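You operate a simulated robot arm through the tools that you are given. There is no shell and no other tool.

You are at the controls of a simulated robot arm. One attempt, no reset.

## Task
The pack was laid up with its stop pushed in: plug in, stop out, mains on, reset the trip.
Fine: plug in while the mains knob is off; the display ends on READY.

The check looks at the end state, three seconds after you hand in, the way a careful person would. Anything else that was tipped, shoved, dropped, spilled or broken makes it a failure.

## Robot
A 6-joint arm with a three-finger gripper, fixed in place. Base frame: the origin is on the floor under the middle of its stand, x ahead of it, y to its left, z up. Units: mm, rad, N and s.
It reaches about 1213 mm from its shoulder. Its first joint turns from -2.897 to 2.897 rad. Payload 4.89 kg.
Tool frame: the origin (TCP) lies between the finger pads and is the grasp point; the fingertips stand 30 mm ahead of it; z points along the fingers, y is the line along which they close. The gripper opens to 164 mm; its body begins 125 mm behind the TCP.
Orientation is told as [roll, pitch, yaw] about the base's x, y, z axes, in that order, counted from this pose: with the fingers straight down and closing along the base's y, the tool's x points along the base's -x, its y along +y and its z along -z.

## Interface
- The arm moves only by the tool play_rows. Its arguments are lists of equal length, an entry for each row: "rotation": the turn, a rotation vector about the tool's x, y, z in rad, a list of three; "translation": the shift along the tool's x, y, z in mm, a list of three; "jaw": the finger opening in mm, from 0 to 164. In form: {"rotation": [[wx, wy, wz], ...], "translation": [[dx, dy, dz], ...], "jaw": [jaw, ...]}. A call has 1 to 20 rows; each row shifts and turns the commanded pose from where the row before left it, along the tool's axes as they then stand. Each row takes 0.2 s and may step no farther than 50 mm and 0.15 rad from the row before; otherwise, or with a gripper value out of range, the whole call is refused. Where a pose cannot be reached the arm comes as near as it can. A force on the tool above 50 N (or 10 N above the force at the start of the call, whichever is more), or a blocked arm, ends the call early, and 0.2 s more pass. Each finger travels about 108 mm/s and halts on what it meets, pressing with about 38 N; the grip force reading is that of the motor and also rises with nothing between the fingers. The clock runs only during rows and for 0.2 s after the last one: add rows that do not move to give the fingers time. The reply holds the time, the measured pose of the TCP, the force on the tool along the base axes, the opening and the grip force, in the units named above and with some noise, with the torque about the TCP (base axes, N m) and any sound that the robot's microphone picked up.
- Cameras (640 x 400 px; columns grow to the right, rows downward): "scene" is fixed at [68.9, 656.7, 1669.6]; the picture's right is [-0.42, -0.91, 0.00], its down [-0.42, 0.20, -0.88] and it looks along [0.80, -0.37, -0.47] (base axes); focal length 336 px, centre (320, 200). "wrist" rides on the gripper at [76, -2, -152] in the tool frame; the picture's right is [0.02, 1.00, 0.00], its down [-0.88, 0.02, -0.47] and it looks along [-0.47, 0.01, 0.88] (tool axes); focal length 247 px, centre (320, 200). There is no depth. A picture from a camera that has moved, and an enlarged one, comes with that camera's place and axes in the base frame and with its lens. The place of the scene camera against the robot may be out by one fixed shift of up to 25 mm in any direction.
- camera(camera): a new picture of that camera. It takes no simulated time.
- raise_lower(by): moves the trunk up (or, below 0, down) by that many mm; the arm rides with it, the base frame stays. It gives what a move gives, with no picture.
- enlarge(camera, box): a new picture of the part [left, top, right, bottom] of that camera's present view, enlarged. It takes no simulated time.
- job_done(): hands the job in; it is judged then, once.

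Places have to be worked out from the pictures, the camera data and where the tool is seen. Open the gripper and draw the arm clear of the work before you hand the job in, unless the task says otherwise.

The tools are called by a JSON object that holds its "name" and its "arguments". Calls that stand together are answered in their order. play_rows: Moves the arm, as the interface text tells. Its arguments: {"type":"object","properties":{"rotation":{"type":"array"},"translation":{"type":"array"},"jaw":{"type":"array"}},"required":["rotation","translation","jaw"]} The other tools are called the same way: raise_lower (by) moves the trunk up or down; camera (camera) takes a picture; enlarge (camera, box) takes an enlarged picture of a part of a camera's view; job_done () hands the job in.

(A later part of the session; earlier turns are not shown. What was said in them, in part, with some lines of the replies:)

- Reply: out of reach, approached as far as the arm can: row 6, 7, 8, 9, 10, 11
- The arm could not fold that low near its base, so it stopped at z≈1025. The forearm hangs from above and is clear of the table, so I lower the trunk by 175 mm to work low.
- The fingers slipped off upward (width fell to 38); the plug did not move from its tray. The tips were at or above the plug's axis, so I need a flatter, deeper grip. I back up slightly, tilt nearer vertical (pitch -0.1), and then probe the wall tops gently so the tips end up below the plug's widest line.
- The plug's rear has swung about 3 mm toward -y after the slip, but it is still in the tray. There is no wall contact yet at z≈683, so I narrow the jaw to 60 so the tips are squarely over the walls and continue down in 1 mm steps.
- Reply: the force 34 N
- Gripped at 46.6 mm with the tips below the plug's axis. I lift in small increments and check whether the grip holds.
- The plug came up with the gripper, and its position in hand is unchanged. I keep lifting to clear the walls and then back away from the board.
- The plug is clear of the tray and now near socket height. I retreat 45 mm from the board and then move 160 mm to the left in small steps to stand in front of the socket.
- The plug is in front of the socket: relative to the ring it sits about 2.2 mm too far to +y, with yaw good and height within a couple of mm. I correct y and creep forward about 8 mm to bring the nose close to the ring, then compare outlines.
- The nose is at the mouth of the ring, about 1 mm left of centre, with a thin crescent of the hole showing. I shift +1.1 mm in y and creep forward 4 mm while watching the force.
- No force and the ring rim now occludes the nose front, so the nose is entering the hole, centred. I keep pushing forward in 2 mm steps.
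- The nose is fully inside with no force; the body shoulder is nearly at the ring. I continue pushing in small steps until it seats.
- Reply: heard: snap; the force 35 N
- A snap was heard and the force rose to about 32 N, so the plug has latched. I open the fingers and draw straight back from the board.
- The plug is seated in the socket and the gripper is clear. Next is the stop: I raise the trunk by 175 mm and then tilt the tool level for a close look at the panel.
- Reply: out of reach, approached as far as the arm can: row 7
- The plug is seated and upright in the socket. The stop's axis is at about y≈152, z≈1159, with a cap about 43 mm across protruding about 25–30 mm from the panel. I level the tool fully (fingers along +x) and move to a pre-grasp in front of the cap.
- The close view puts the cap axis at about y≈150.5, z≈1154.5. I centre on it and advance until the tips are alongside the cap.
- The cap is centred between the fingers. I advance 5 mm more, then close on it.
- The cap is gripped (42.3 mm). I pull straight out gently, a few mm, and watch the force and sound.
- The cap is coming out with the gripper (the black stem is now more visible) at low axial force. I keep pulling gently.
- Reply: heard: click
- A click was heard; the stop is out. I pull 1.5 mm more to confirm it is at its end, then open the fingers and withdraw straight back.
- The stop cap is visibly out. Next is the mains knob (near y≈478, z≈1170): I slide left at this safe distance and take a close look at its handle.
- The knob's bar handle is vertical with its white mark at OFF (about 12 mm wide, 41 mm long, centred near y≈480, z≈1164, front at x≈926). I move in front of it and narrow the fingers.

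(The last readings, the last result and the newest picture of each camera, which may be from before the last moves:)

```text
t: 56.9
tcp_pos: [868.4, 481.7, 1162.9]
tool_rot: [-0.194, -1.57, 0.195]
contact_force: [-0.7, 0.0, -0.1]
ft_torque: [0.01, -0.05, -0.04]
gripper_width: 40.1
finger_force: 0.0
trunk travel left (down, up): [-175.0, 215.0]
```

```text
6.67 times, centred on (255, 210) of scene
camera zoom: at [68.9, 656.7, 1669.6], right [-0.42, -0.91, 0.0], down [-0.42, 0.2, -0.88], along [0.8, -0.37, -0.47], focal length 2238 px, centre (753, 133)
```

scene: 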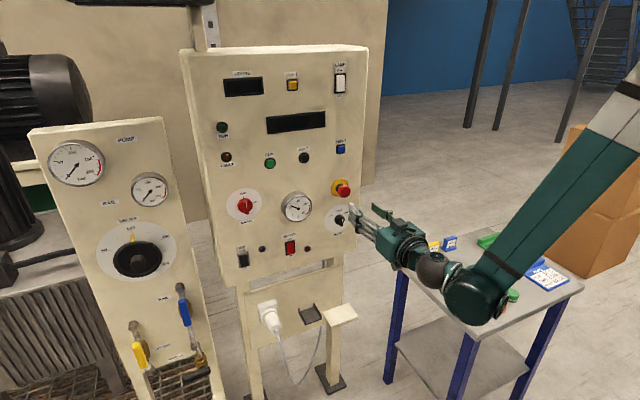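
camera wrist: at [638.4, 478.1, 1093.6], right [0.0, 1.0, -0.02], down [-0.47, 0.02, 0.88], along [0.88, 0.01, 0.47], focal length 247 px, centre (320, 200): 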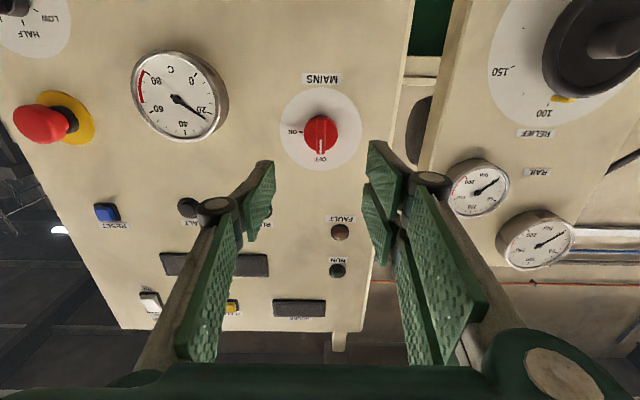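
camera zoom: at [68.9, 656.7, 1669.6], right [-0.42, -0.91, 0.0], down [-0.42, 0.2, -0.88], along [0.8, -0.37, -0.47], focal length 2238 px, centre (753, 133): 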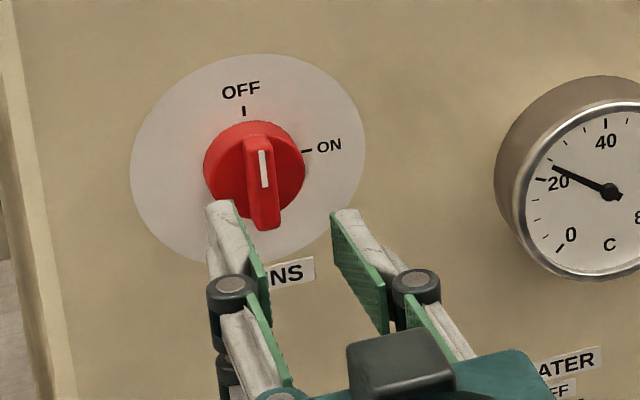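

The knob centre is at about (y 480.6, z 1162), so the tool is about 2 mm too far to +y. I correct this and advance so the tips sit on either side of the bar.

{"name": "play_rows", "arguments": {"rotation": [[0, 0, 0], [0, 0, 0], [0, 0, 0], [0, 0, 0], [0, 0, 0]], "translation": [[0, -1.9, 0], [0, 0, 20], [0, 0, 10], [0, 0, 4], [0, 0, 0]], "jaw": [40, 40, 40, 40, 40]}}

{"name": "enlarge", "arguments": {"camera": "wrist", "box": [250, 90, 390, 220]}}

{"name": "enlarge", "arguments": {"camera": "scene", "box": [225, 180, 285, 240]}}

```text
t: 58.1
tcp_pos: [904.2, 478.7, 1162.6]
tool_rot: [-0.109, -1.572, 0.109]
contact_force: [0.0, 0.4, -0.6]
ft_torque: [0.03, -0.01, 0.0]
gripper_width: 39.9
finger_force: 0.0
trunk travel left (down, up): [-175.0, 215.0]
```

```text
3.08 times, centred on (320, 155) of wrist
camera zoom: at [750.6, 478.6, 1086.0], right [0.0, 1.0, -0.02], down [-0.47, 0.02, 0.88], along [0.88, 0.01, 0.47], focal length 760 px, centre (320, 338)
```

zoom: 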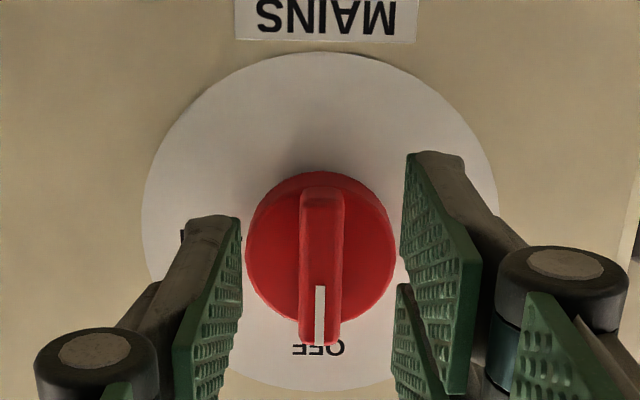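

```text
6.67 times, centred on (255, 210) of scene
camera zoom: at [68.9, 656.7, 1669.6], right [-0.42, -0.91, 0.0], down [-0.42, 0.2, -0.88], along [0.8, -0.37, -0.47], focal length 2238 px, centre (753, 133)
```

zoom: 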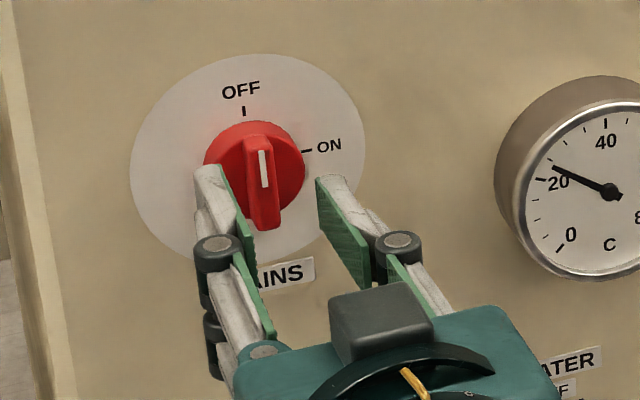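

The bar is centred in y; the knob centre is about 1.5 mm below the tool axis. I correct z, advance 2 mm more and close on the bar.

{"name": "play_rows", "arguments": {"rotation": [[0, 0, 0], [0, 0, 0], [0, 0, 0], [0, 0, 0], [0, 0, 0], [0, 0, 0]], "translation": [[1.5, 0, 2], [0, 0, 0], [0, 0, 0], [0, 0, 0], [0, 0, 0], [0, 0, 0]], "jaw": [34, 26, 18, 12, 6, 6]}}

{"name": "enlarge", "arguments": {"camera": "wrist", "box": [250, 90, 390, 220]}}

{"name": "enlarge", "arguments": {"camera": "scene", "box": [225, 180, 285, 240]}}

```text
t: 59.5
tcp_pos: [902.5, 480.0, 1162.5]
tool_rot: [-0.059, -1.571, 0.058]
contact_force: [-0.7, -0.6, -0.4]
ft_torque: [0.01, 0.0, 0.02]
gripper_width: 6.4
finger_force: 0.1
trunk travel left (down, up): [-175.0, 215.0]
```

```text
3.08 times, centred on (320, 155) of wrist
camera zoom: at [752.0, 478.4, 1084.4], right [0.0, 1.0, -0.02], down [-0.47, 0.02, 0.88], along [0.88, 0.01, 0.47], focal length 760 px, centre (320, 338)
```

zoom: 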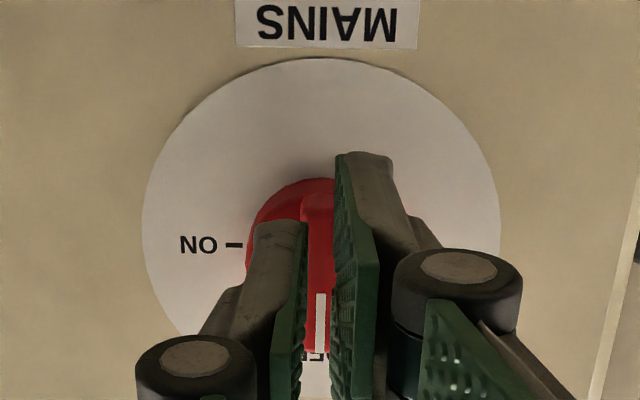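

```text
6.67 times, centred on (255, 210) of scene
camera zoom: at [68.9, 656.7, 1669.6], right [-0.42, -0.91, 0.0], down [-0.42, 0.2, -0.88], along [0.8, -0.37, -0.47], focal length 2238 px, centre (753, 133)
```

zoom: 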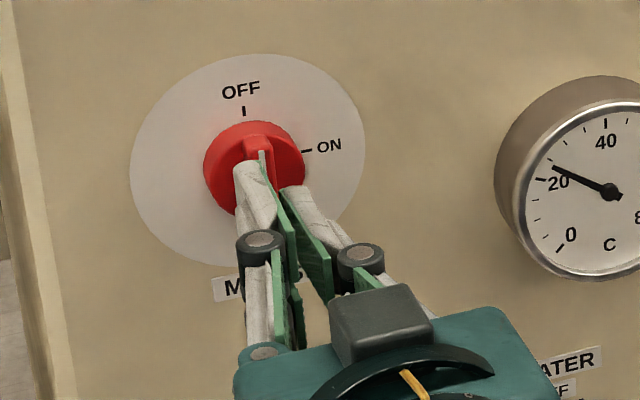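

The fingers closed to 6 mm on nothing: the tips are still in front of the bar, so the knob lies deeper than I estimated. I reopen and advance in small steps.

{"name": "play_rows", "arguments": {"rotation": [[0, 0, 0], [0, 0, 0], [0, 0, 0], [0, 0, 0], [0, 0, 0], [0, 0, 0], [0, 0, 0]], "translation": [[0, 0, 0], [0, 0, 0], [0, 0, 2], [0, 0, 2], [0, 0, 2], [0, 0, 2], [0, 0, 0]], "jaw": [20, 32, 32, 32, 32, 32, 32]}}

{"name": "enlarge", "arguments": {"camera": "wrist", "box": [250, 90, 390, 220]}}

{"name": "enlarge", "arguments": {"camera": "scene", "box": [225, 180, 285, 240]}}

```text
t: 61.1
tcp_pos: [910.4, 479.3, 1160.6]
tool_rot: [-0.058, -1.569, 0.061]
contact_force: [-0.9, -1.0, -0.5]
ft_torque: [0.01, -0.02, -0.01]
gripper_width: 31.9
finger_force: 0.0
trunk travel left (down, up): [-175.0, 215.0]
```

```text
3.08 times, centred on (320, 155) of wrist
camera zoom: at [759.1, 478.8, 1084.5], right [0.0, 1.0, -0.02], down [-0.47, 0.02, 0.88], along [0.88, 0.01, 0.47], focal length 760 px, centre (320, 338)
```

zoom: 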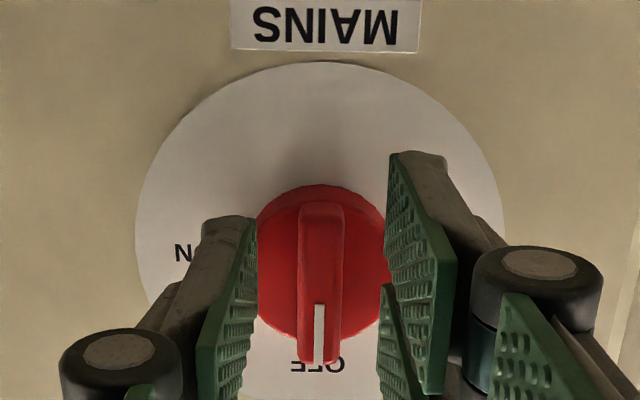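

```text
6.67 times, centred on (255, 210) of scene
camera zoom: at [68.9, 656.7, 1669.6], right [-0.42, -0.91, 0.0], down [-0.42, 0.2, -0.88], along [0.8, -0.37, -0.47], focal length 2238 px, centre (753, 133)
```

zoom: 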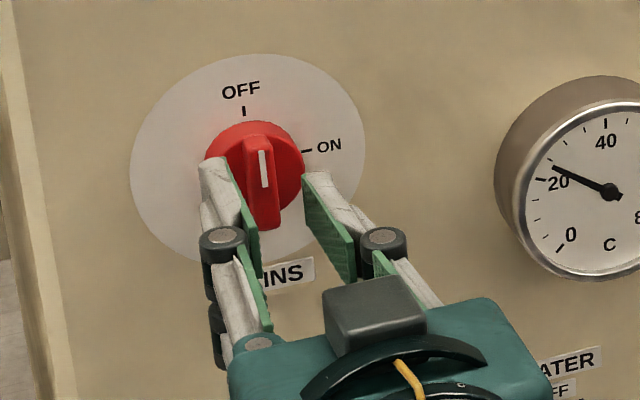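

Reconciling several views, the panel face is actually near x≈975 and the knob's axis near z≈1165.5, with the bar's front at about x≈940. I raise the tool 5 mm and advance in small steps with the fingers straddling the bar.

{"name": "play_rows", "arguments": {"rotation": [[0, 0, 0], [0, 0, 0], [0, 0, 0], [0, 0, 0], [0, 0, 0], [0, 0, 0]], "translation": [[-5, 0.5, 0], [0, 0, 2], [0, 0, 2], [0, 0, 2], [0, 0, 2], [0, 0, 0]], "jaw": [32, 32, 32, 32, 32, 32]}}

{"name": "enlarge", "arguments": {"camera": "wrist", "box": [250, 90, 390, 220]}}

{"name": "enlarge", "arguments": {"camera": "scene", "box": [225, 180, 285, 240]}}

```text
t: 62.5
tcp_pos: [919.6, 479.2, 1165.9]
tool_rot: [-0.043, -1.572, 0.042]
contact_force: [-0.3, -0.7, 0.4]
ft_torque: [-0.01, 0.0, 0.02]
gripper_width: 31.9
finger_force: 0.1
trunk travel left (down, up): [-175.0, 215.0]
```

```text
3.08 times, centred on (320, 155) of wrist
camera zoom: at [767.2, 479.2, 1089.5], right [0.0, 1.0, -0.02], down [-0.47, 0.02, 0.88], along [0.88, 0.01, 0.47], focal length 760 px, centre (320, 338)
```

zoom: 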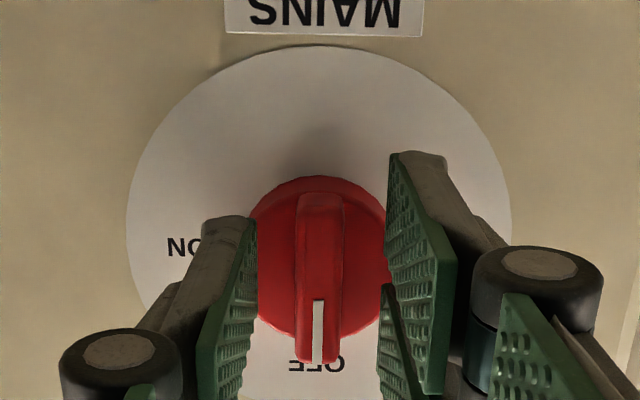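

```text
6.67 times, centred on (255, 210) of scene
camera zoom: at [68.9, 656.7, 1669.6], right [-0.42, -0.91, 0.0], down [-0.42, 0.2, -0.88], along [0.8, -0.37, -0.47], focal length 2238 px, centre (753, 133)
```

zoom: 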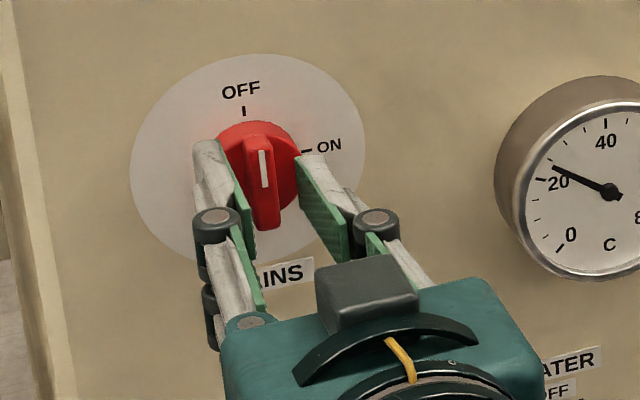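

Now the bar sits on the tool axis between the fingertips, with about 8–9 mm overlap and no contact force. I close on it.

{"name": "play_rows", "arguments": {"rotation": [[0, 0, 0], [0, 0, 0], [0, 0, 0], [0, 0, 0], [0, 0, 0], [0, 0, 0]], "translation": [[0, 0, 1], [0, 0, 0], [0, 0, 0], [0, 0, 0], [0, 0, 0], [0, 0, 0]], "jaw": [28, 22, 16, 10, 6, 6]}}

{"name": "enlarge", "arguments": {"camera": "wrist", "box": [250, 90, 390, 220]}}

{"name": "enlarge", "arguments": {"camera": "scene", "box": [225, 180, 285, 240]}}

```text
t: 63.9
tcp_pos: [920.5, 480.4, 1166.7]
tool_rot: [0.078, -1.569, -0.076]
contact_force: [0.6, -3.7, -0.6]
ft_torque: [0.02, -0.12, -0.04]
gripper_width: 12.1
finger_force: 44.6
trunk travel left (down, up): [-175.0, 215.0]
```

```text
3.08 times, centred on (320, 155) of wrist
camera zoom: at [768.4, 479.1, 1089.4], right [0.0, 1.0, -0.02], down [-0.47, 0.02, 0.88], along [0.88, 0.01, 0.47], focal length 760 px, centre (320, 338)
```

zoom: 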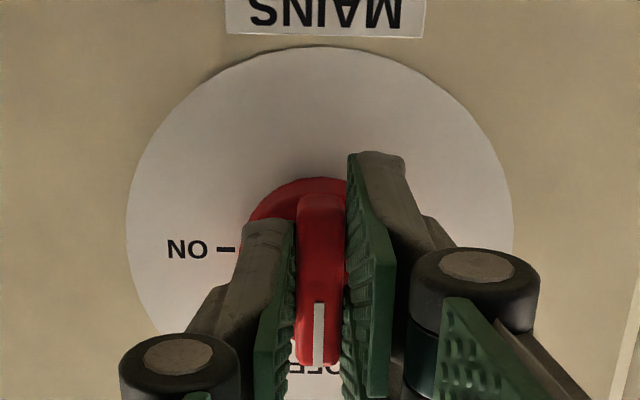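

```text
6.67 times, centred on (255, 210) of scene
camera zoom: at [68.9, 656.7, 1669.6], right [-0.42, -0.91, 0.0], down [-0.42, 0.2, -0.88], along [0.8, -0.37, -0.47], focal length 2238 px, centre (753, 133)
```

zoom: 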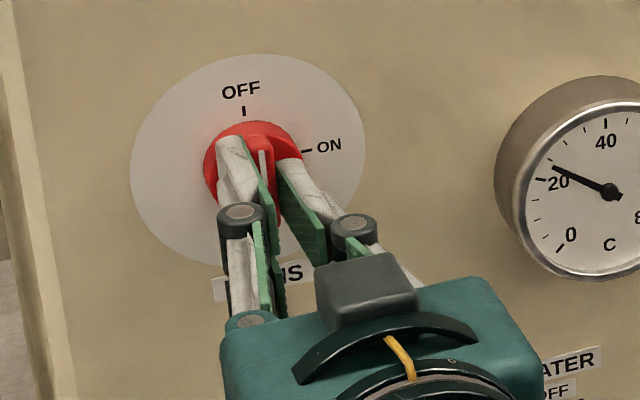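

Gripped firmly at 12 mm. I turn the tool about its own axis in the positive sense (mark from OFF at the top toward ON at -y), starting with 0.4 rad to check the torque.

{"name": "play_rows", "arguments": {"rotation": [[0, 0, 0.1], [0, 0, 0.1], [0, 0, 0.1], [0, 0, 0.1], [0, 0, 0]], "translation": [[0, 0, 0], [0, 0, 0], [0, 0, 0], [0, 0, 0], [0, 0, 0]], "jaw": [6, 6, 6, 6, 6]}}

{"name": "enlarge", "arguments": {"camera": "wrist", "box": [230, 80, 410, 230]}}

{"name": "enlarge", "arguments": {"camera": "scene", "box": [225, 180, 285, 240]}}

```text
t: 65.1
tcp_pos: [920.5, 481.2, 1167.6]
tool_rot: [1.567, -1.172, -1.57]
contact_force: [11.2, 10.3, 13.7]
ft_torque: [-0.04, 0.25, 0.49]
gripper_width: 11.9
finger_force: 45.0
trunk travel left (down, up): [-175.0, 215.0]
```

```text
2.67 times, centred on (320, 155) of wrist
camera zoom: at [768.4, 510.1, 1095.0], right [0.0, 0.93, 0.37], down [-0.47, -0.33, 0.82], along [0.88, -0.17, 0.44], focal length 659 px, centre (320, 320)
```

zoom: 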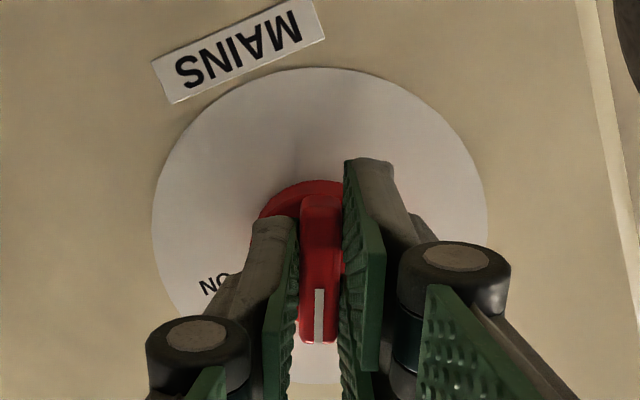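

```text
6.67 times, centred on (255, 210) of scene
camera zoom: at [68.9, 656.7, 1669.6], right [-0.42, -0.91, 0.0], down [-0.42, 0.2, -0.88], along [0.8, -0.37, -0.47], focal length 2238 px, centre (753, 133)
```

zoom: 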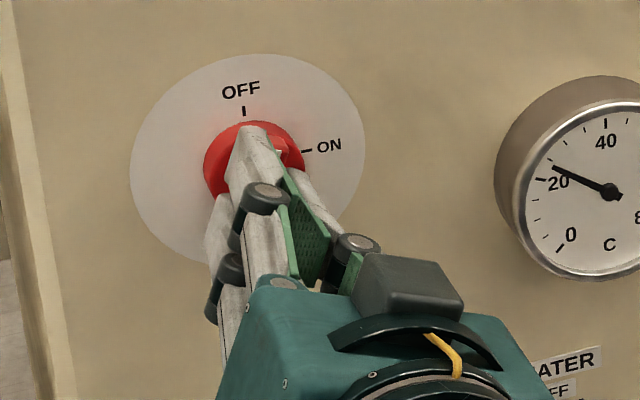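

The knob turns with the tool at low torque. I continue the rotation by 0.8 rad and check again.

{"name": "play_rows", "arguments": {"rotation": [[0, 0, 0.1], [0, 0, 0.1], [0, 0, 0.1], [0, 0, 0.1], [0, 0, 0.1], [0, 0, 0.1], [0, 0, 0.1], [0, 0, 0.1], [0, 0, 0]], "translation": [[0, 0, 0], [0, 0, 0], [0, 0, 0], [0, 0, 0], [0, 0, 0], [0, 0, 0], [0, 0, 0], [0, 0, 0], [0, 0, 0]], "jaw": [6, 6, 6, 6, 6, 6, 6, 6, 6]}}

{"name": "enlarge", "arguments": {"camera": "wrist", "box": [230, 80, 410, 230]}}

{"name": "enlarge", "arguments": {"camera": "scene", "box": [225, 180, 285, 240]}}

```text
t: 66.0
tcp_pos: [919.3, 482.3, 1166.2]
tool_rot: [1.572, -0.851, -1.568]
contact_force: [-1.2, 5.1, 8.0]
ft_torque: [-0.03, -0.17, 0.26]
gripper_width: 11.7
finger_force: 45.5
trunk travel left (down, up): [-175.0, 215.0]
stopped in row 4: the force on the tool passed its limit at 52 N (the readings are from after the stop); the commanded pose is now the measured one
```

```text
2.67 times, centred on (320, 155) of wrist
camera zoom: at [768.4, 531.7, 1107.8], right [0.0, 0.77, 0.64], down [-0.47, -0.57, 0.67], along [0.88, -0.3, 0.36], focal length 659 px, centre (320, 320)
```

zoom: 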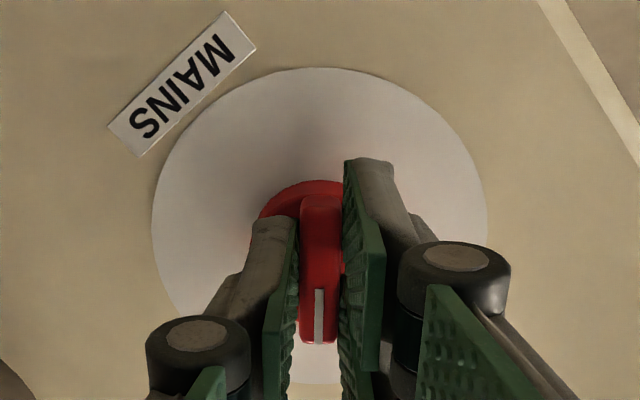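

```text
6.67 times, centred on (255, 210) of scene
camera zoom: at [68.9, 656.7, 1669.6], right [-0.42, -0.91, 0.0], down [-0.42, 0.2, -0.88], along [0.8, -0.37, -0.47], focal length 2238 px, centre (753, 133)
```

zoom: 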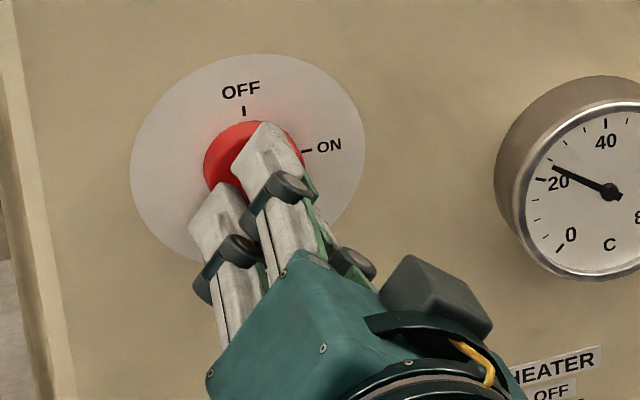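

The knob is at about 0.7 rad; the call stopped on a brief force peak and relaxed afterwards. The dial remains concentric with the tool, so I continue in finer rotation steps.

{"name": "play_rows", "arguments": {"rotation": [[0, 0, 0.05], [0, 0, 0.05], [0, 0, 0.05], [0, 0, 0.05], [0, 0, 0.05], [0, 0, 0.05], [0, 0, 0]], "translation": [[0, 0, 0], [0, 0, 0], [0, 0, 0], [0, 0, 0], [0, 0, 0], [0, 0, 0], [0, 0, 0]], "jaw": [6, 6, 6, 6, 6, 6, 6]}}

{"name": "enlarge", "arguments": {"camera": "wrist", "box": [230, 80, 410, 230]}}

```text
t: 67.5
tcp_pos: [920.4, 483.0, 1167.8]
tool_rot: [1.57, -0.557, -1.569]
contact_force: [-5.4, 3.6, 13.3]
ft_torque: [-0.01, -0.38, 0.12]
gripper_width: 11.5
finger_force: 44.8
trunk travel left (down, up): [-175.0, 215.0]
stopped in row 7: the force on the tool passed its limit at 51 N (the readings are from after the stop); the commanded pose is now the measured one
```

```text
2.67 times, centred on (320, 155) of wrist
camera zoom: at [768.3, 547.0, 1125.3], right [0.0, 0.55, 0.84], down [-0.47, -0.74, 0.48], along [0.88, -0.39, 0.26], focal length 659 px, centre (320, 320)
```

zoom: 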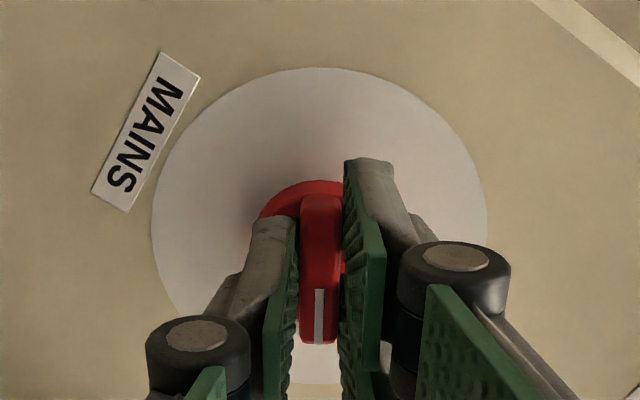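

The tool has drifted slightly while turning, which shows the knob's true axis is about 2.9 mm above my tool axis. I finish the turn (about 0.58 rad) with a compensating shift so the tool circles the real axis.

{"name": "play_rows", "arguments": {"rotation": [[0, 0, 0.0], [0, 0, 0.065], [0, 0, 0.065], [0, 0, 0.065], [0, 0, 0.065], [0, 0, 0.065], [0, 0, 0]], "translation": [[0, 0.3, 0], [0, 0.2, 0], [0, 0.2, 0], [0, 0.2, 0], [0, 0.2, 0], [0, 0.2, 0], [0, 0, 0]], "jaw": [6, 6, 6, 6, 6, 6, 6]}}

{"name": "enlarge", "arguments": {"camera": "wrist", "box": [230, 80, 410, 230]}}

{"name": "enlarge", "arguments": {"camera": "scene", "box": [190, 60, 370, 240]}}

```text
t: 69.1
tcp_pos: [921.0, 484.0, 1168.7]
tool_rot: [1.573, -0.231, -1.568]
contact_force: [4.7, 7.6, 22.5]
ft_torque: [-0.02, -0.61, 0.08]
gripper_width: 11.5
finger_force: 45.2
trunk travel left (down, up): [-175.0, 215.0]
```

```text
2.67 times, centred on (320, 155) of wrist
camera zoom: at [768.2, 557.6, 1149.2], right [0.0, 0.25, 0.97], down [-0.47, -0.85, 0.22], along [0.88, -0.46, 0.12], focal length 659 px, centre (320, 320)
```

zoom: 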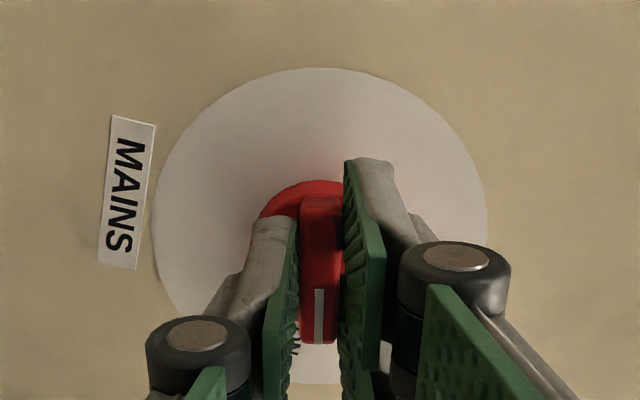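

```text
2.22 times, centred on (280, 150) of scene
camera zoom: at [68.9, 656.7, 1669.6], right [-0.42, -0.91, 0.0], down [-0.42, 0.2, -0.88], along [0.8, -0.37, -0.47], focal length 746 px, centre (409, 311)
```

zoom: 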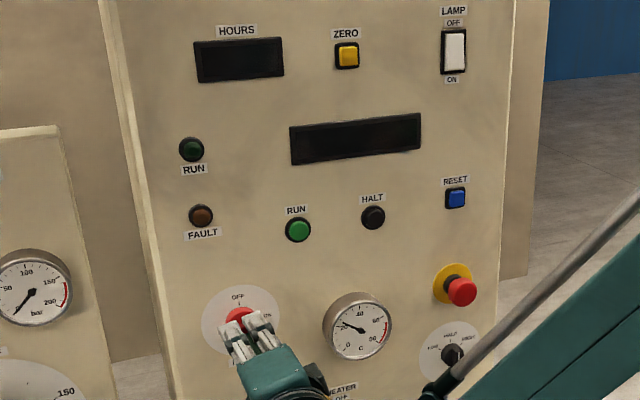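

The knob is at about 1.32 rad and the tool is being pushed up, so I shift up a little more and finish the last 0.26 rad.

{"name": "play_rows", "arguments": {"rotation": [[0, 0, 0.0], [0, 0, 0.065], [0, 0, 0.065], [0, 0, 0.065], [0, 0, 0.065], [0, 0, 0]], "translation": [[0, 0.8, 0], [0, 0.2, 0], [0, 0.2, 0], [0, 0.1, 0], [0, 0.1, 0], [0, 0, 0]], "jaw": [6, 6, 6, 6, 6, 6]}}

{"name": "enlarge", "arguments": {"camera": "wrist", "box": [230, 80, 410, 230]}}

{"name": "enlarge", "arguments": {"camera": "scene", "box": [190, 60, 370, 240]}}

```text
t: 70.5
tcp_pos: [921.5, 482.4, 1172.1]
tool_rot: [1.496, -0.033, -1.553]
contact_force: [-17.7, 22.9, 27.7]
ft_torque: [0.0, -0.84, 1.6]
gripper_width: 11.7
finger_force: 45.2
out of reach, approached as far as the arm can: row 4
trunk travel left (down, up): [-175.0, 215.0]
```

```text
2.67 times, centred on (320, 155) of wrist
camera zoom: at [767.7, 557.5, 1178.4], right [0.07, 0.06, 1.0], down [-0.45, -0.89, 0.08], along [0.89, -0.46, -0.04], focal length 659 px, centre (320, 320)
```

zoom: 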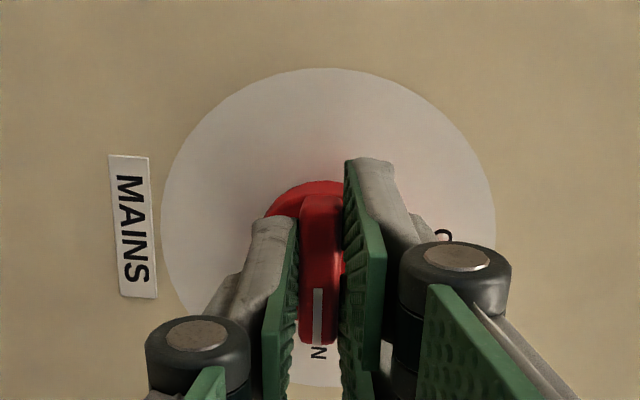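

```text
2.22 times, centred on (280, 150) of scene
camera zoom: at [68.9, 656.7, 1669.6], right [-0.42, -0.91, 0.0], down [-0.42, 0.2, -0.88], along [0.8, -0.37, -0.47], focal length 746 px, centre (409, 311)
```

zoom: 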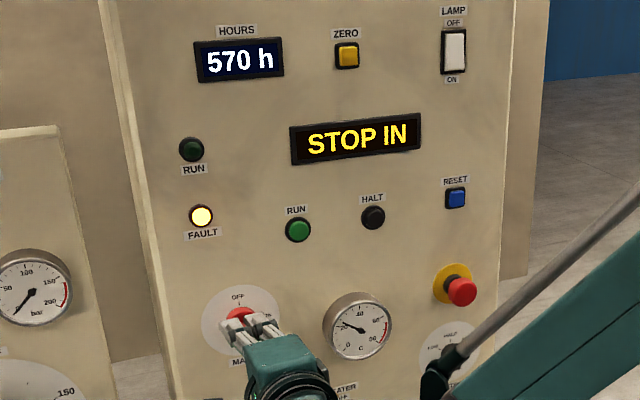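

The display lit up: 570 h, "STOP IN" with the FAULT lamp, so mains is ON and the mark points at the ON label. I open the fingers and draw straight back.

{"name": "play_rows", "arguments": {"rotation": [[0, 0, 0], [0, 0, 0], [0, 0, 0], [0, 0, 0], [0, 0, 0], [0, 0, 0], [0, 0, 0]], "translation": [[0, 0, 0], [0, 0, 0], [0, 0, 0], [0, 0, -10], [0, 0, -20], [0, 0, -35], [0, 0, -40]], "jaw": [16, 26, 36, 36, 36, 36, 36]}}

{"name": "camera", "arguments": {"camera": "wrist"}}

{"name": "camera", "arguments": {"camera": "scene"}}

{"name": "enlarge", "arguments": {"camera": "scene", "box": [190, 150, 370, 250]}}

```text
t: 72.1
tcp_pos: [826.9, 471.6, 1173.2]
tool_rot: [1.487, -0.041, -1.555]
contact_force: [1.5, -0.8, -0.7]
ft_torque: [0.04, -0.1, 0.09]
gripper_width: 36.2
finger_force: 0.0
out of reach, approached as far as the arm can: row 4, 5, 6, 7
trunk travel left (down, up): [-175.0, 215.0]
```

```text
taken
camera wrist: at [673.9, 546.7, 1180.9], right [0.08, 0.06, 0.99], down [-0.46, -0.89, 0.09], along [0.89, -0.46, -0.04], focal length 247 px, centre (320, 200)
```

wrist: 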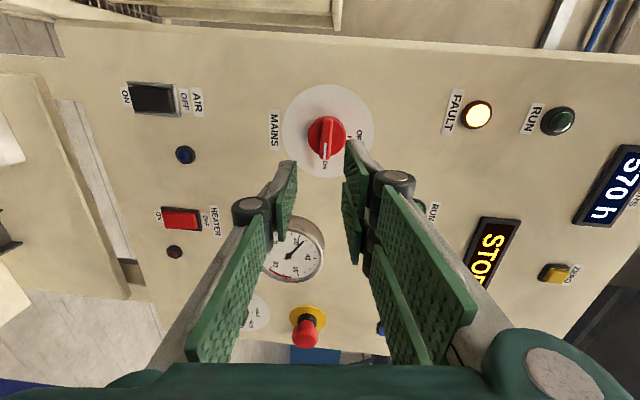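

```text
taken
```

scene: 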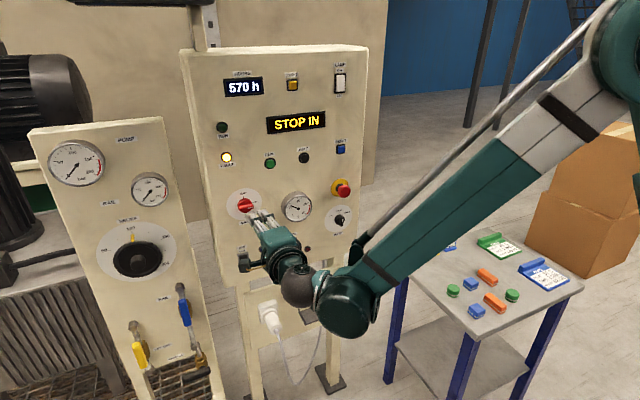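

```text
3.56 times, centred on (280, 200) of scene
camera zoom: at [68.9, 656.7, 1669.6], right [-0.42, -0.91, 0.0], down [-0.42, 0.2, -0.88], along [0.8, -0.37, -0.47], focal length 1193 px, centre (462, 200)
```

zoom: 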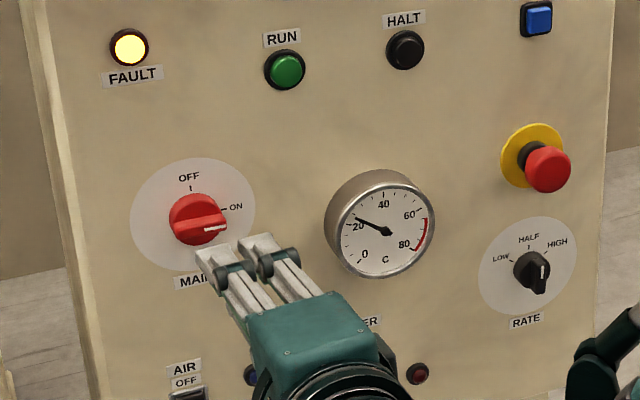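

The knob now points to ON. The arm was near a wrist limit, so I rotate the tool back to its upright roll and level it here in free space before going to RESET.

{"name": "play_rows", "arguments": {"rotation": [[0, 0, -0.1392], [0, 0, -0.1392], [0, 0, -0.1392], [0, 0, -0.1392], [0, 0, -0.1392], [0, 0, -0.1392], [0, 0, -0.1392], [0, 0, -0.1392], [0, 0, -0.1392], [0, 0, -0.1392], [0, 0, -0.1392], [0, -0.077, 0]], "translation": [[0, 0, -10], [0, 0, -10], [0, 0, 0], [0, 0, 0], [0, 0, 0], [0, 0, 0], [0, 0, 0], [0, 0, 0], [0, 0, 0], [0, 0, 0], [0, 0, 0], [0, 0, 0]], "jaw": [36, 36, 60, 60, 60, 60, 60, 60, 60, 60, 60, 60]}}

{"name": "camera", "arguments": {"camera": "wrist"}}

```text
t: 74.7
tcp_pos: [805.7, 471.9, 1176.5]
tool_rot: [2.374, -1.527, -2.368]
contact_force: [-1.0, -0.5, 0.5]
ft_torque: [0.03, 0.04, 0.03]
gripper_width: 60.0
finger_force: 0.0
trunk travel left (down, up): [-175.0, 215.0]
```

```text
taken
camera wrist: at [655.4, 471.9, 1094.4], right [-0.01, 1.0, 0.01], down [-0.5, -0.01, 0.87], along [0.87, 0.0, 0.5], focal length 247 px, centre (320, 200)
```

wrist: 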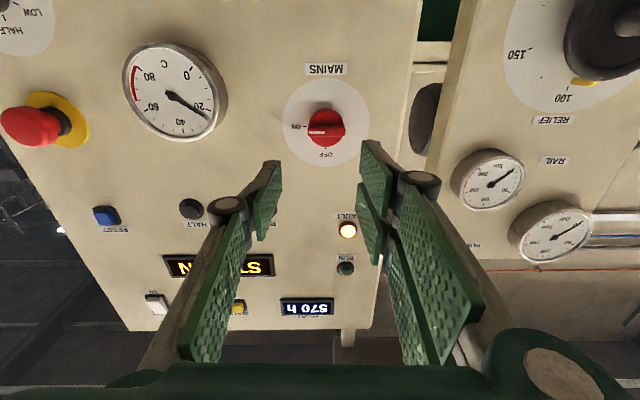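

I fix the small residual tilt and travel, staying well back from the panel, to a spot in front of RESET (about y≈150, z≈1298).

{"name": "play_rows", "arguments": {"rotation": [[0, 0.03, -0.03], [0, 0, 0], [0, 0, 0], [0, 0, 0], [0, 0, 0], [0, 0, 0], [0, 0, 0], [0, 0, 0]], "translation": [[0, 0, 0], [-17.4, -40.3, 3.4], [-17.4, -40.3, 3.4], [-17.4, -40.3, 3.4], [-17.4, -40.3, 3.4], [-17.4, -40.3, 3.4], [-17.4, -40.3, 3.4], [-17.4, -40.3, 3.4]], "jaw": [60, 60, 60, 60, 60, 60, 60, 60]}}

{"name": "camera", "arguments": {"camera": "wrist"}}

{"name": "enlarge", "arguments": {"camera": "scene", "box": [300, 90, 420, 210]}}

```text
t: 76.5
tcp_pos: [831.0, 189.8, 1298.1]
tool_rot: [-2.958, -1.569, 2.968]
contact_force: [0.9, 1.7, -0.6]
ft_torque: [0.02, -0.03, -0.23]
gripper_width: 60.0
finger_force: 0.0
trunk travel left (down, up): [-175.0, 215.0]
```

```text
taken
camera wrist: at [678.7, 188.4, 1221.3], right [-0.01, 1.0, -0.02], down [-0.47, 0.02, 0.88], along [0.88, 0.02, 0.47], focal length 247 px, centre (320, 200)
```

wrist: 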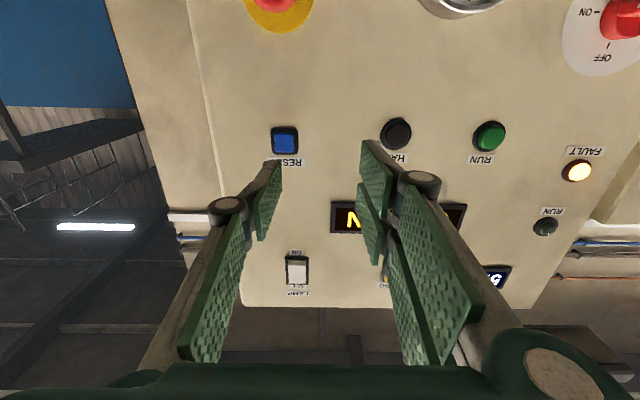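

```text
3.33 times, centred on (360, 150) of scene
camera zoom: at [68.9, 656.7, 1669.6], right [-0.42, -0.91, 0.0], down [-0.42, 0.2, -0.88], along [0.8, -0.37, -0.47], focal length 1119 px, centre (187, 367)
```

zoom: 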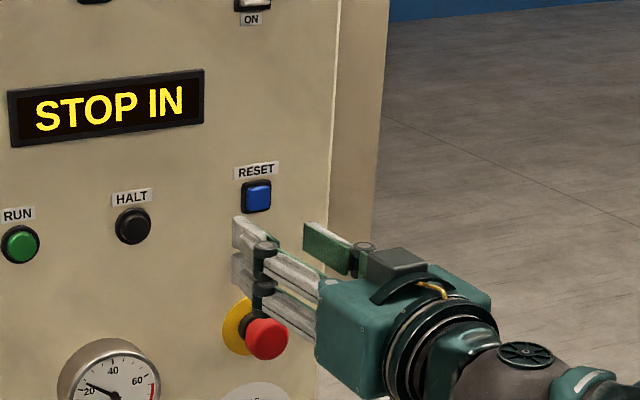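

{"name": "enlarge", "arguments": {"camera": "wrist", "box": [230, 100, 350, 230]}}

```text
3.08 times, centred on (290, 165) of wrist
camera zoom: at [678.7, 188.4, 1221.3], right [-0.01, 1.0, -0.02], down [-0.47, 0.02, 0.88], along [0.88, 0.02, 0.47], focal length 760 px, centre (412, 308)
```

zoom: 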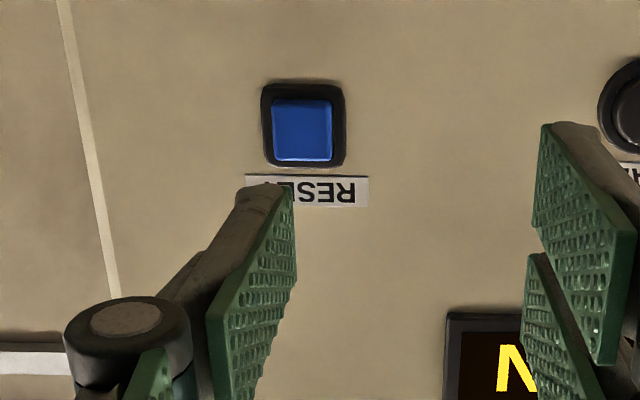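

The single finger's tip is about 1.6 mm to +y of the button centre and at the right height. I use that finger alone as the pusher: shift -2 mm in y and advance to just short of the button.

{"name": "play_rows", "arguments": {"rotation": [[0, 0, 0], [0, 0, 0], [0, 0, 0], [0, 0, 0], [0, 0, 0]], "translation": [[0, -2, 30], [0, 0, 30], [0, 0, 20], [0, 0, 5], [0, 0, 0]], "jaw": [60, 60, 60, 60, 60]}}

{"name": "enlarge", "arguments": {"camera": "wrist", "box": [220, 100, 360, 240]}}

{"name": "enlarge", "arguments": {"camera": "scene", "box": [310, 110, 390, 180]}}

```text
t: 77.7
tcp_pos: [916.9, 187.6, 1297.3]
tool_rot: [2.24, -1.57, -2.234]
contact_force: [1.1, 1.7, -0.5]
ft_torque: [-0.03, -0.02, 0.0]
gripper_width: 60.1
finger_force: 0.0
trunk travel left (down, up): [-175.0, 215.0]
```

```text
2.86 times, centred on (290, 170) of wrist
camera zoom: at [764.4, 185.3, 1220.3], right [-0.01, 1.0, -0.02], down [-0.47, 0.02, 0.88], along [0.88, 0.02, 0.47], focal length 706 px, centre (406, 286)
```

zoom: 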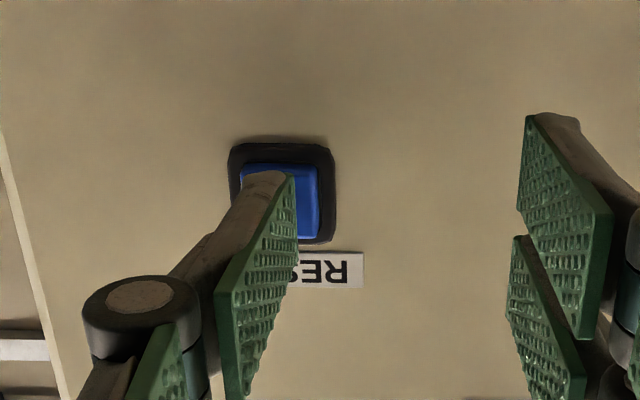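

```text
5.71 times, centred on (350, 145) of scene
camera zoom: at [68.9, 656.7, 1669.6], right [-0.42, -0.91, 0.0], down [-0.42, 0.2, -0.88], along [0.8, -0.37, -0.47], focal length 1918 px, centre (149, 514)
```

zoom: 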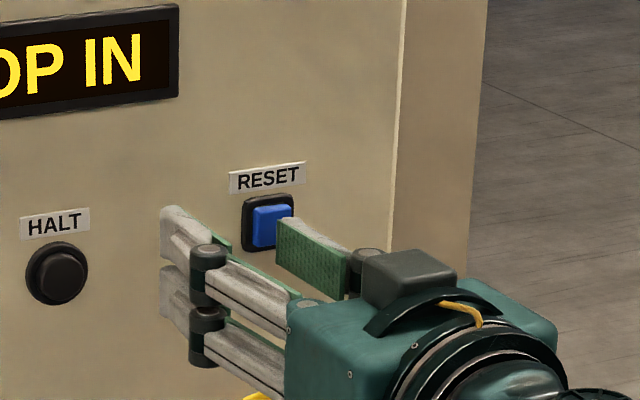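

The finger is in line with the button; I raise 2 mm and advance in 2 mm steps until contact.

{"name": "play_rows", "arguments": {"rotation": [[0, 0, 0], [0, 0, 0], [0, 0, 0], [0, 0, 0], [0, 0, 0]], "translation": [[-2, 0, 2], [0, 0, 2], [0, 0, 2], [0, 0, 2], [0, 0, 0]], "jaw": [60, 60, 60, 60, 60]}}

{"name": "enlarge", "arguments": {"camera": "wrist", "box": [220, 100, 360, 240]}}

{"name": "enlarge", "arguments": {"camera": "scene", "box": [310, 110, 390, 180]}}

```text
t: 78.9
tcp_pos: [922.7, 188.7, 1299.5]
tool_rot: [2.337, -1.572, -2.331]
contact_force: [0.2, -0.7, -0.8]
ft_torque: [-0.03, 0.0, 0.02]
gripper_width: 59.9
finger_force: 0.0
trunk travel left (down, up): [-175.0, 215.0]
```

```text
2.86 times, centred on (290, 170) of wrist
camera zoom: at [771.7, 186.3, 1221.7], right [-0.01, 1.0, -0.02], down [-0.47, 0.02, 0.88], along [0.88, 0.02, 0.47], focal length 706 px, centre (406, 286)
```

zoom: 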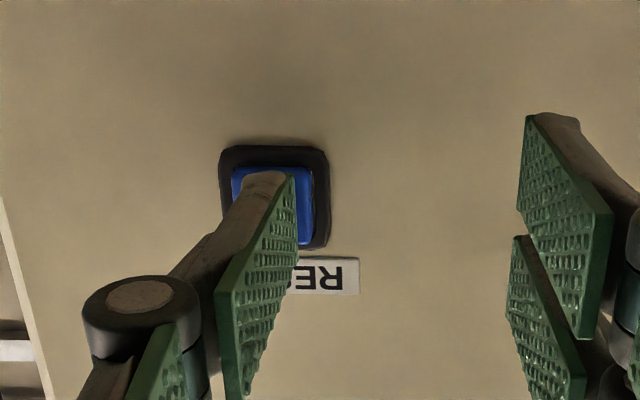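

```text
5.71 times, centred on (350, 145) of scene
camera zoom: at [68.9, 656.7, 1669.6], right [-0.42, -0.91, 0.0], down [-0.42, 0.2, -0.88], along [0.8, -0.37, -0.47], focal length 1918 px, centre (149, 514)
```

zoom: 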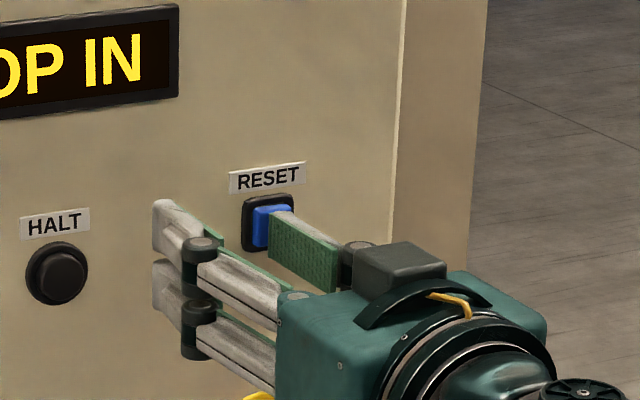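

No contact yet, and alignment is good. I continue forward in 1.5 mm steps.

{"name": "play_rows", "arguments": {"rotation": [[0, 0, 0], [0, 0, 0], [0, 0, 0], [0, 0, 0], [0, 0, 0]], "translation": [[0, 0, 1.5], [0, 0, 1.5], [0, 0, 1.5], [0, 0, 1.5], [0, 0, 0]], "jaw": [60, 60, 60, 60, 60]}}

{"name": "enlarge", "arguments": {"camera": "scene", "box": [200, 60, 380, 180]}}

```text
t: 80.1
tcp_pos: [930.6, 187.0, 1299.5]
tool_rot: [2.368, -1.572, -2.364]
contact_force: [0.0, 0.6, 0.0]
ft_torque: [0.0, 0.01, -0.01]
gripper_width: 60.0
finger_force: 0.1
trunk travel left (down, up): [-175.0, 215.0]
```

```text
3.33 times, centred on (290, 120) of scene
camera zoom: at [68.9, 656.7, 1669.6], right [-0.42, -0.91, 0.0], down [-0.42, 0.2, -0.88], along [0.8, -0.37, -0.47], focal length 1119 px, centre (420, 467)
```

zoom: 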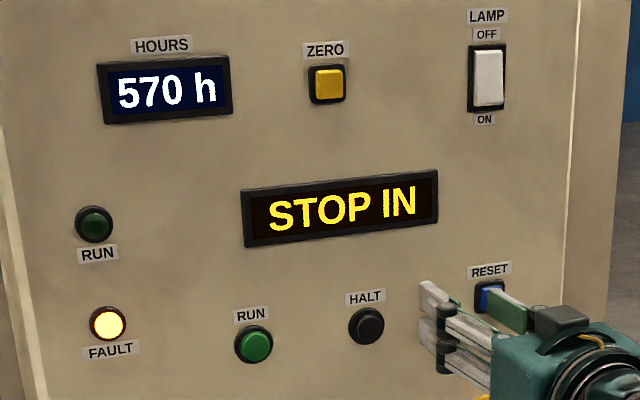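

{"name": "play_rows", "arguments": {"rotation": [[0, 0, 0], [0, 0, 0], [0, 0, 0], [0, 0, 0]], "translation": [[0, 0, 1.5], [0, 0, 1.5], [0, 0, 1.5], [0, 0, 0]], "jaw": [60, 60, 60, 60]}}

{"name": "enlarge", "arguments": {"camera": "scene", "box": [200, 60, 380, 180]}}

{"name": "enlarge", "arguments": {"camera": "wrist", "box": [220, 100, 360, 240]}}

```text
t: 81.1
tcp_pos: [933.8, 189.0, 1299.5]
tool_rot: [2.407, -1.568, -2.402]
contact_force: [-2.4, -0.8, -0.3]
ft_torque: [-0.02, 0.0, -0.15]
gripper_width: 60.4
finger_force: 0.3
trunk travel left (down, up): [-175.0, 215.0]
heard: click
```

```text
3.33 times, centred on (290, 120) of scene
camera zoom: at [68.9, 656.7, 1669.6], right [-0.42, -0.91, 0.0], down [-0.42, 0.2, -0.88], along [0.8, -0.37, -0.47], focal length 1119 px, centre (420, 467)
```

zoom: 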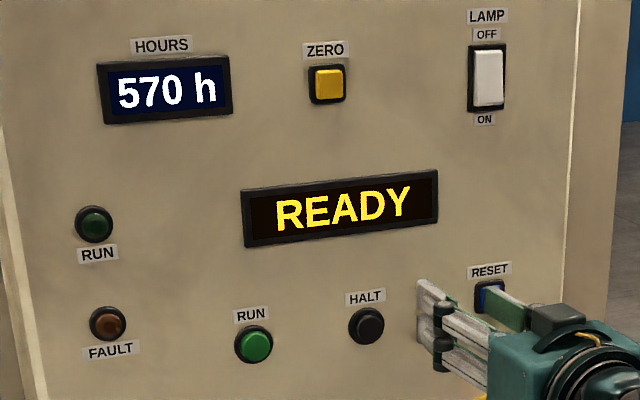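

```text
2.86 times, centred on (290, 170) of wrist
camera zoom: at [782.5, 186.8, 1222.3], right [-0.01, 1.0, -0.02], down [-0.47, 0.02, 0.88], along [0.88, 0.02, 0.47], focal length 706 px, centre (406, 286)
```

zoom: 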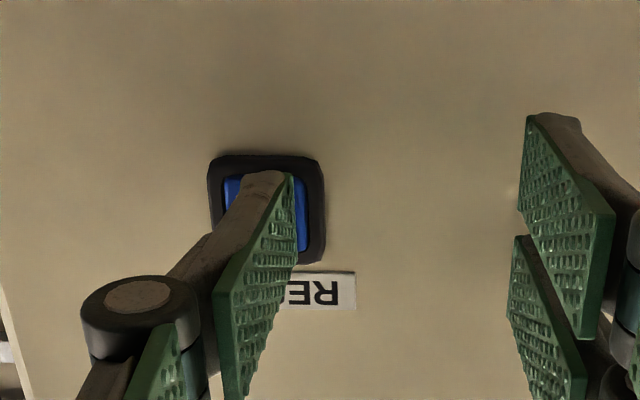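

A click was heard, the display reads READY and the FAULT lamp is off. I withdraw straight back, then open the gripper.

{"name": "play_rows", "arguments": {"rotation": [[0, 0, 0], [0, 0, 0], [0, 0, 0], [0, 0, 0], [0, 0, 0], [0, 0, 0], [0, 0, 0], [0, 0, 0]], "translation": [[0, 0, -5], [0, 0, -15], [0, 0, -30], [0, 0, -40], [0, 0, -40], [0, 0, -40], [0, 0, -40], [0, 0, -40]], "jaw": [60, 60, 60, 60, 60, 90, 120, 120]}}

{"name": "camera", "arguments": {"camera": "wrist"}}

{"name": "camera", "arguments": {"camera": "scene"}}

```text
t: 82.9
tcp_pos: [684.2, 187.3, 1297.7]
tool_rot: [1.048, -1.57, -1.042]
contact_force: [1.1, 0.4, -0.9]
ft_torque: [0.0, -0.04, -0.09]
gripper_width: 120.2
finger_force: 0.1
trunk travel left (down, up): [-175.0, 215.0]
```

```text
taken
camera wrist: at [532.7, 185.6, 1221.1], right [-0.01, 1.0, -0.02], down [-0.47, 0.02, 0.88], along [0.88, 0.02, 0.47], focal length 247 px, centre (320, 200)
```

wrist: 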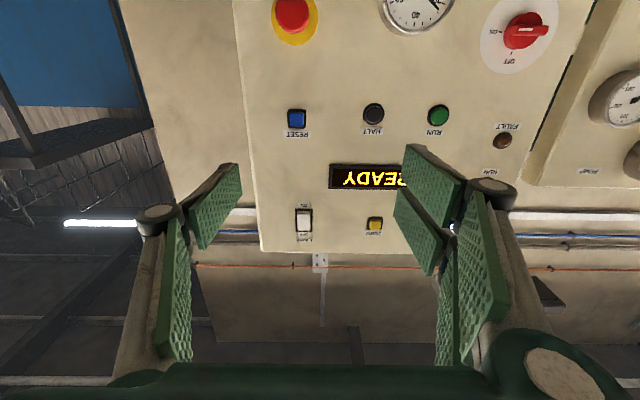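

```text
taken
```

scene: 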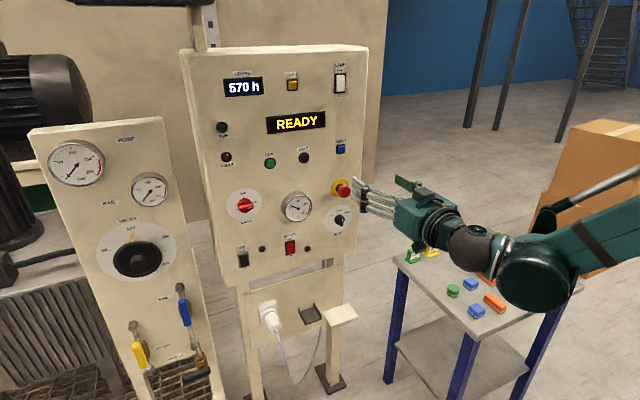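

READY holds. I inspect the knob, the stop and the plug closely to confirm the end state.

{"name": "enlarge", "arguments": {"camera": "scene", "box": [200, 150, 370, 260]}}

{"name": "enlarge", "arguments": {"camera": "scene", "box": [230, 280, 370, 370]}}

{"name": "enlarge", "arguments": {"camera": "wrist", "box": [230, 0, 600, 200]}}

```text
3.64 times, centred on (285, 205) of scene
camera zoom: at [68.9, 656.7, 1669.6], right [-0.42, -0.91, 0.0], down [-0.42, 0.2, -0.88], along [0.8, -0.37, -0.47], focal length 1221 px, centre (447, 182)
```

zoom: 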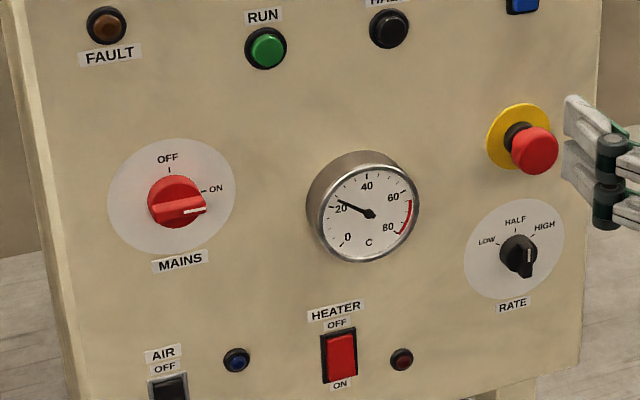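

```text
4.44 times, centred on (300, 325) of scene
camera zoom: at [68.9, 656.7, 1669.6], right [-0.42, -0.91, 0.0], down [-0.42, 0.2, -0.88], along [0.8, -0.37, -0.47], focal length 1492 px, centre (409, -356)
```

zoom: 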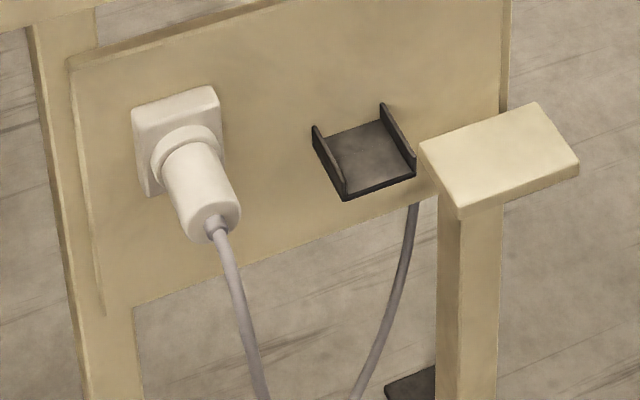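

```text
1.73 times, centred on (415, 100) of wrist
camera zoom: at [532.7, 185.6, 1221.1], right [-0.01, 1.0, -0.02], down [-0.47, 0.02, 0.88], along [0.88, 0.02, 0.47], focal length 427 px, centre (156, 373)
```

zoom: 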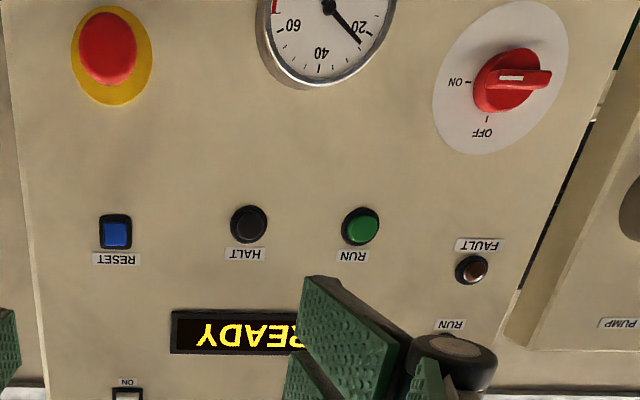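

Everything checks: the plug is seated, the stop is out, mains points to ON, READY shows, and the other switches are unchanged. I draw the arm further back and up, with the gripper open.

{"name": "play_rows", "arguments": {"rotation": [[0, 0, 0], [0, 0, 0], [0, 0, 0], [0, 0, 0], [0, 0, 0], [0, 0, 0], [0, 0, 0]], "translation": [[-21, 15, -22], [-21, 15, -22], [-21, 15, -22], [-21, 15, -22], [-21, 15, -22], [-21, 15, -22], [0, 0, 0]], "jaw": [140, 160, 160, 160, 160, 160, 160]}}

{"name": "camera", "arguments": {"camera": "scene"}}

{"name": "camera", "arguments": {"camera": "wrist"}}

```text
t: 84.5
tcp_pos: [552.5, 275.6, 1428.1]
tool_rot: [2.377, -1.57, -2.368]
contact_force: [1.0, -0.7, -0.2]
ft_torque: [-0.01, -0.05, -0.02]
gripper_width: 160.3
finger_force: 0.1
trunk travel left (down, up): [-175.0, 215.0]
```

```text
taken
```

scene: 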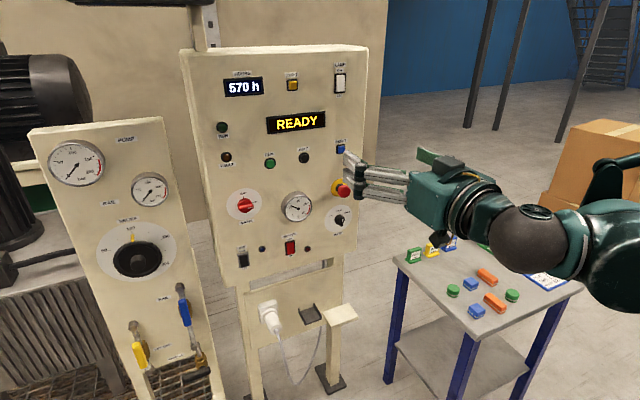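

```text
taken
camera wrist: at [399.9, 274.0, 1350.7], right [-0.01, 1.0, -0.02], down [-0.47, 0.02, 0.88], along [0.88, 0.02, 0.47], focal length 247 px, centre (320, 200)
```

wrist: 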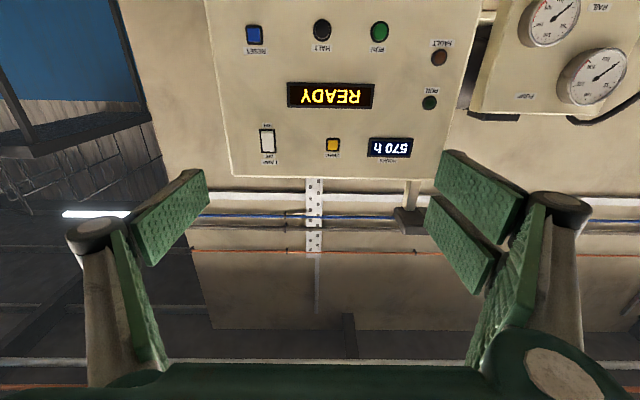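

The arm is clear with the gripper open, the display shows READY, and nothing else has moved. I hand the job in.

{"name": "job_done", "arguments": {}}

```text
The job is handed in.
```

The job is handed in: the plug is in, the stop is out, mains is on, and the display reads READY with the FAULT lamp off.

- **Plug:** it went in while the mains knob was still at OFF, and it snapped into the socket. My first grip slipped off in the holder; the plug stayed in its tray and the second grip held.
- **Stop:** I pulled the cap straight out until it clicked.
- **Mains:** the knob now points to ON. Turning it took several short moves because the force limit stopped the arm twice.
- **Reset:** with mains on, the display first showed STOP IN with the FAULT lamp lit. One press of RESET changed it to READY.

In the last pictures the other switches and the items in view were where they started. The gripper is open and the arm is drawn back from the panel.
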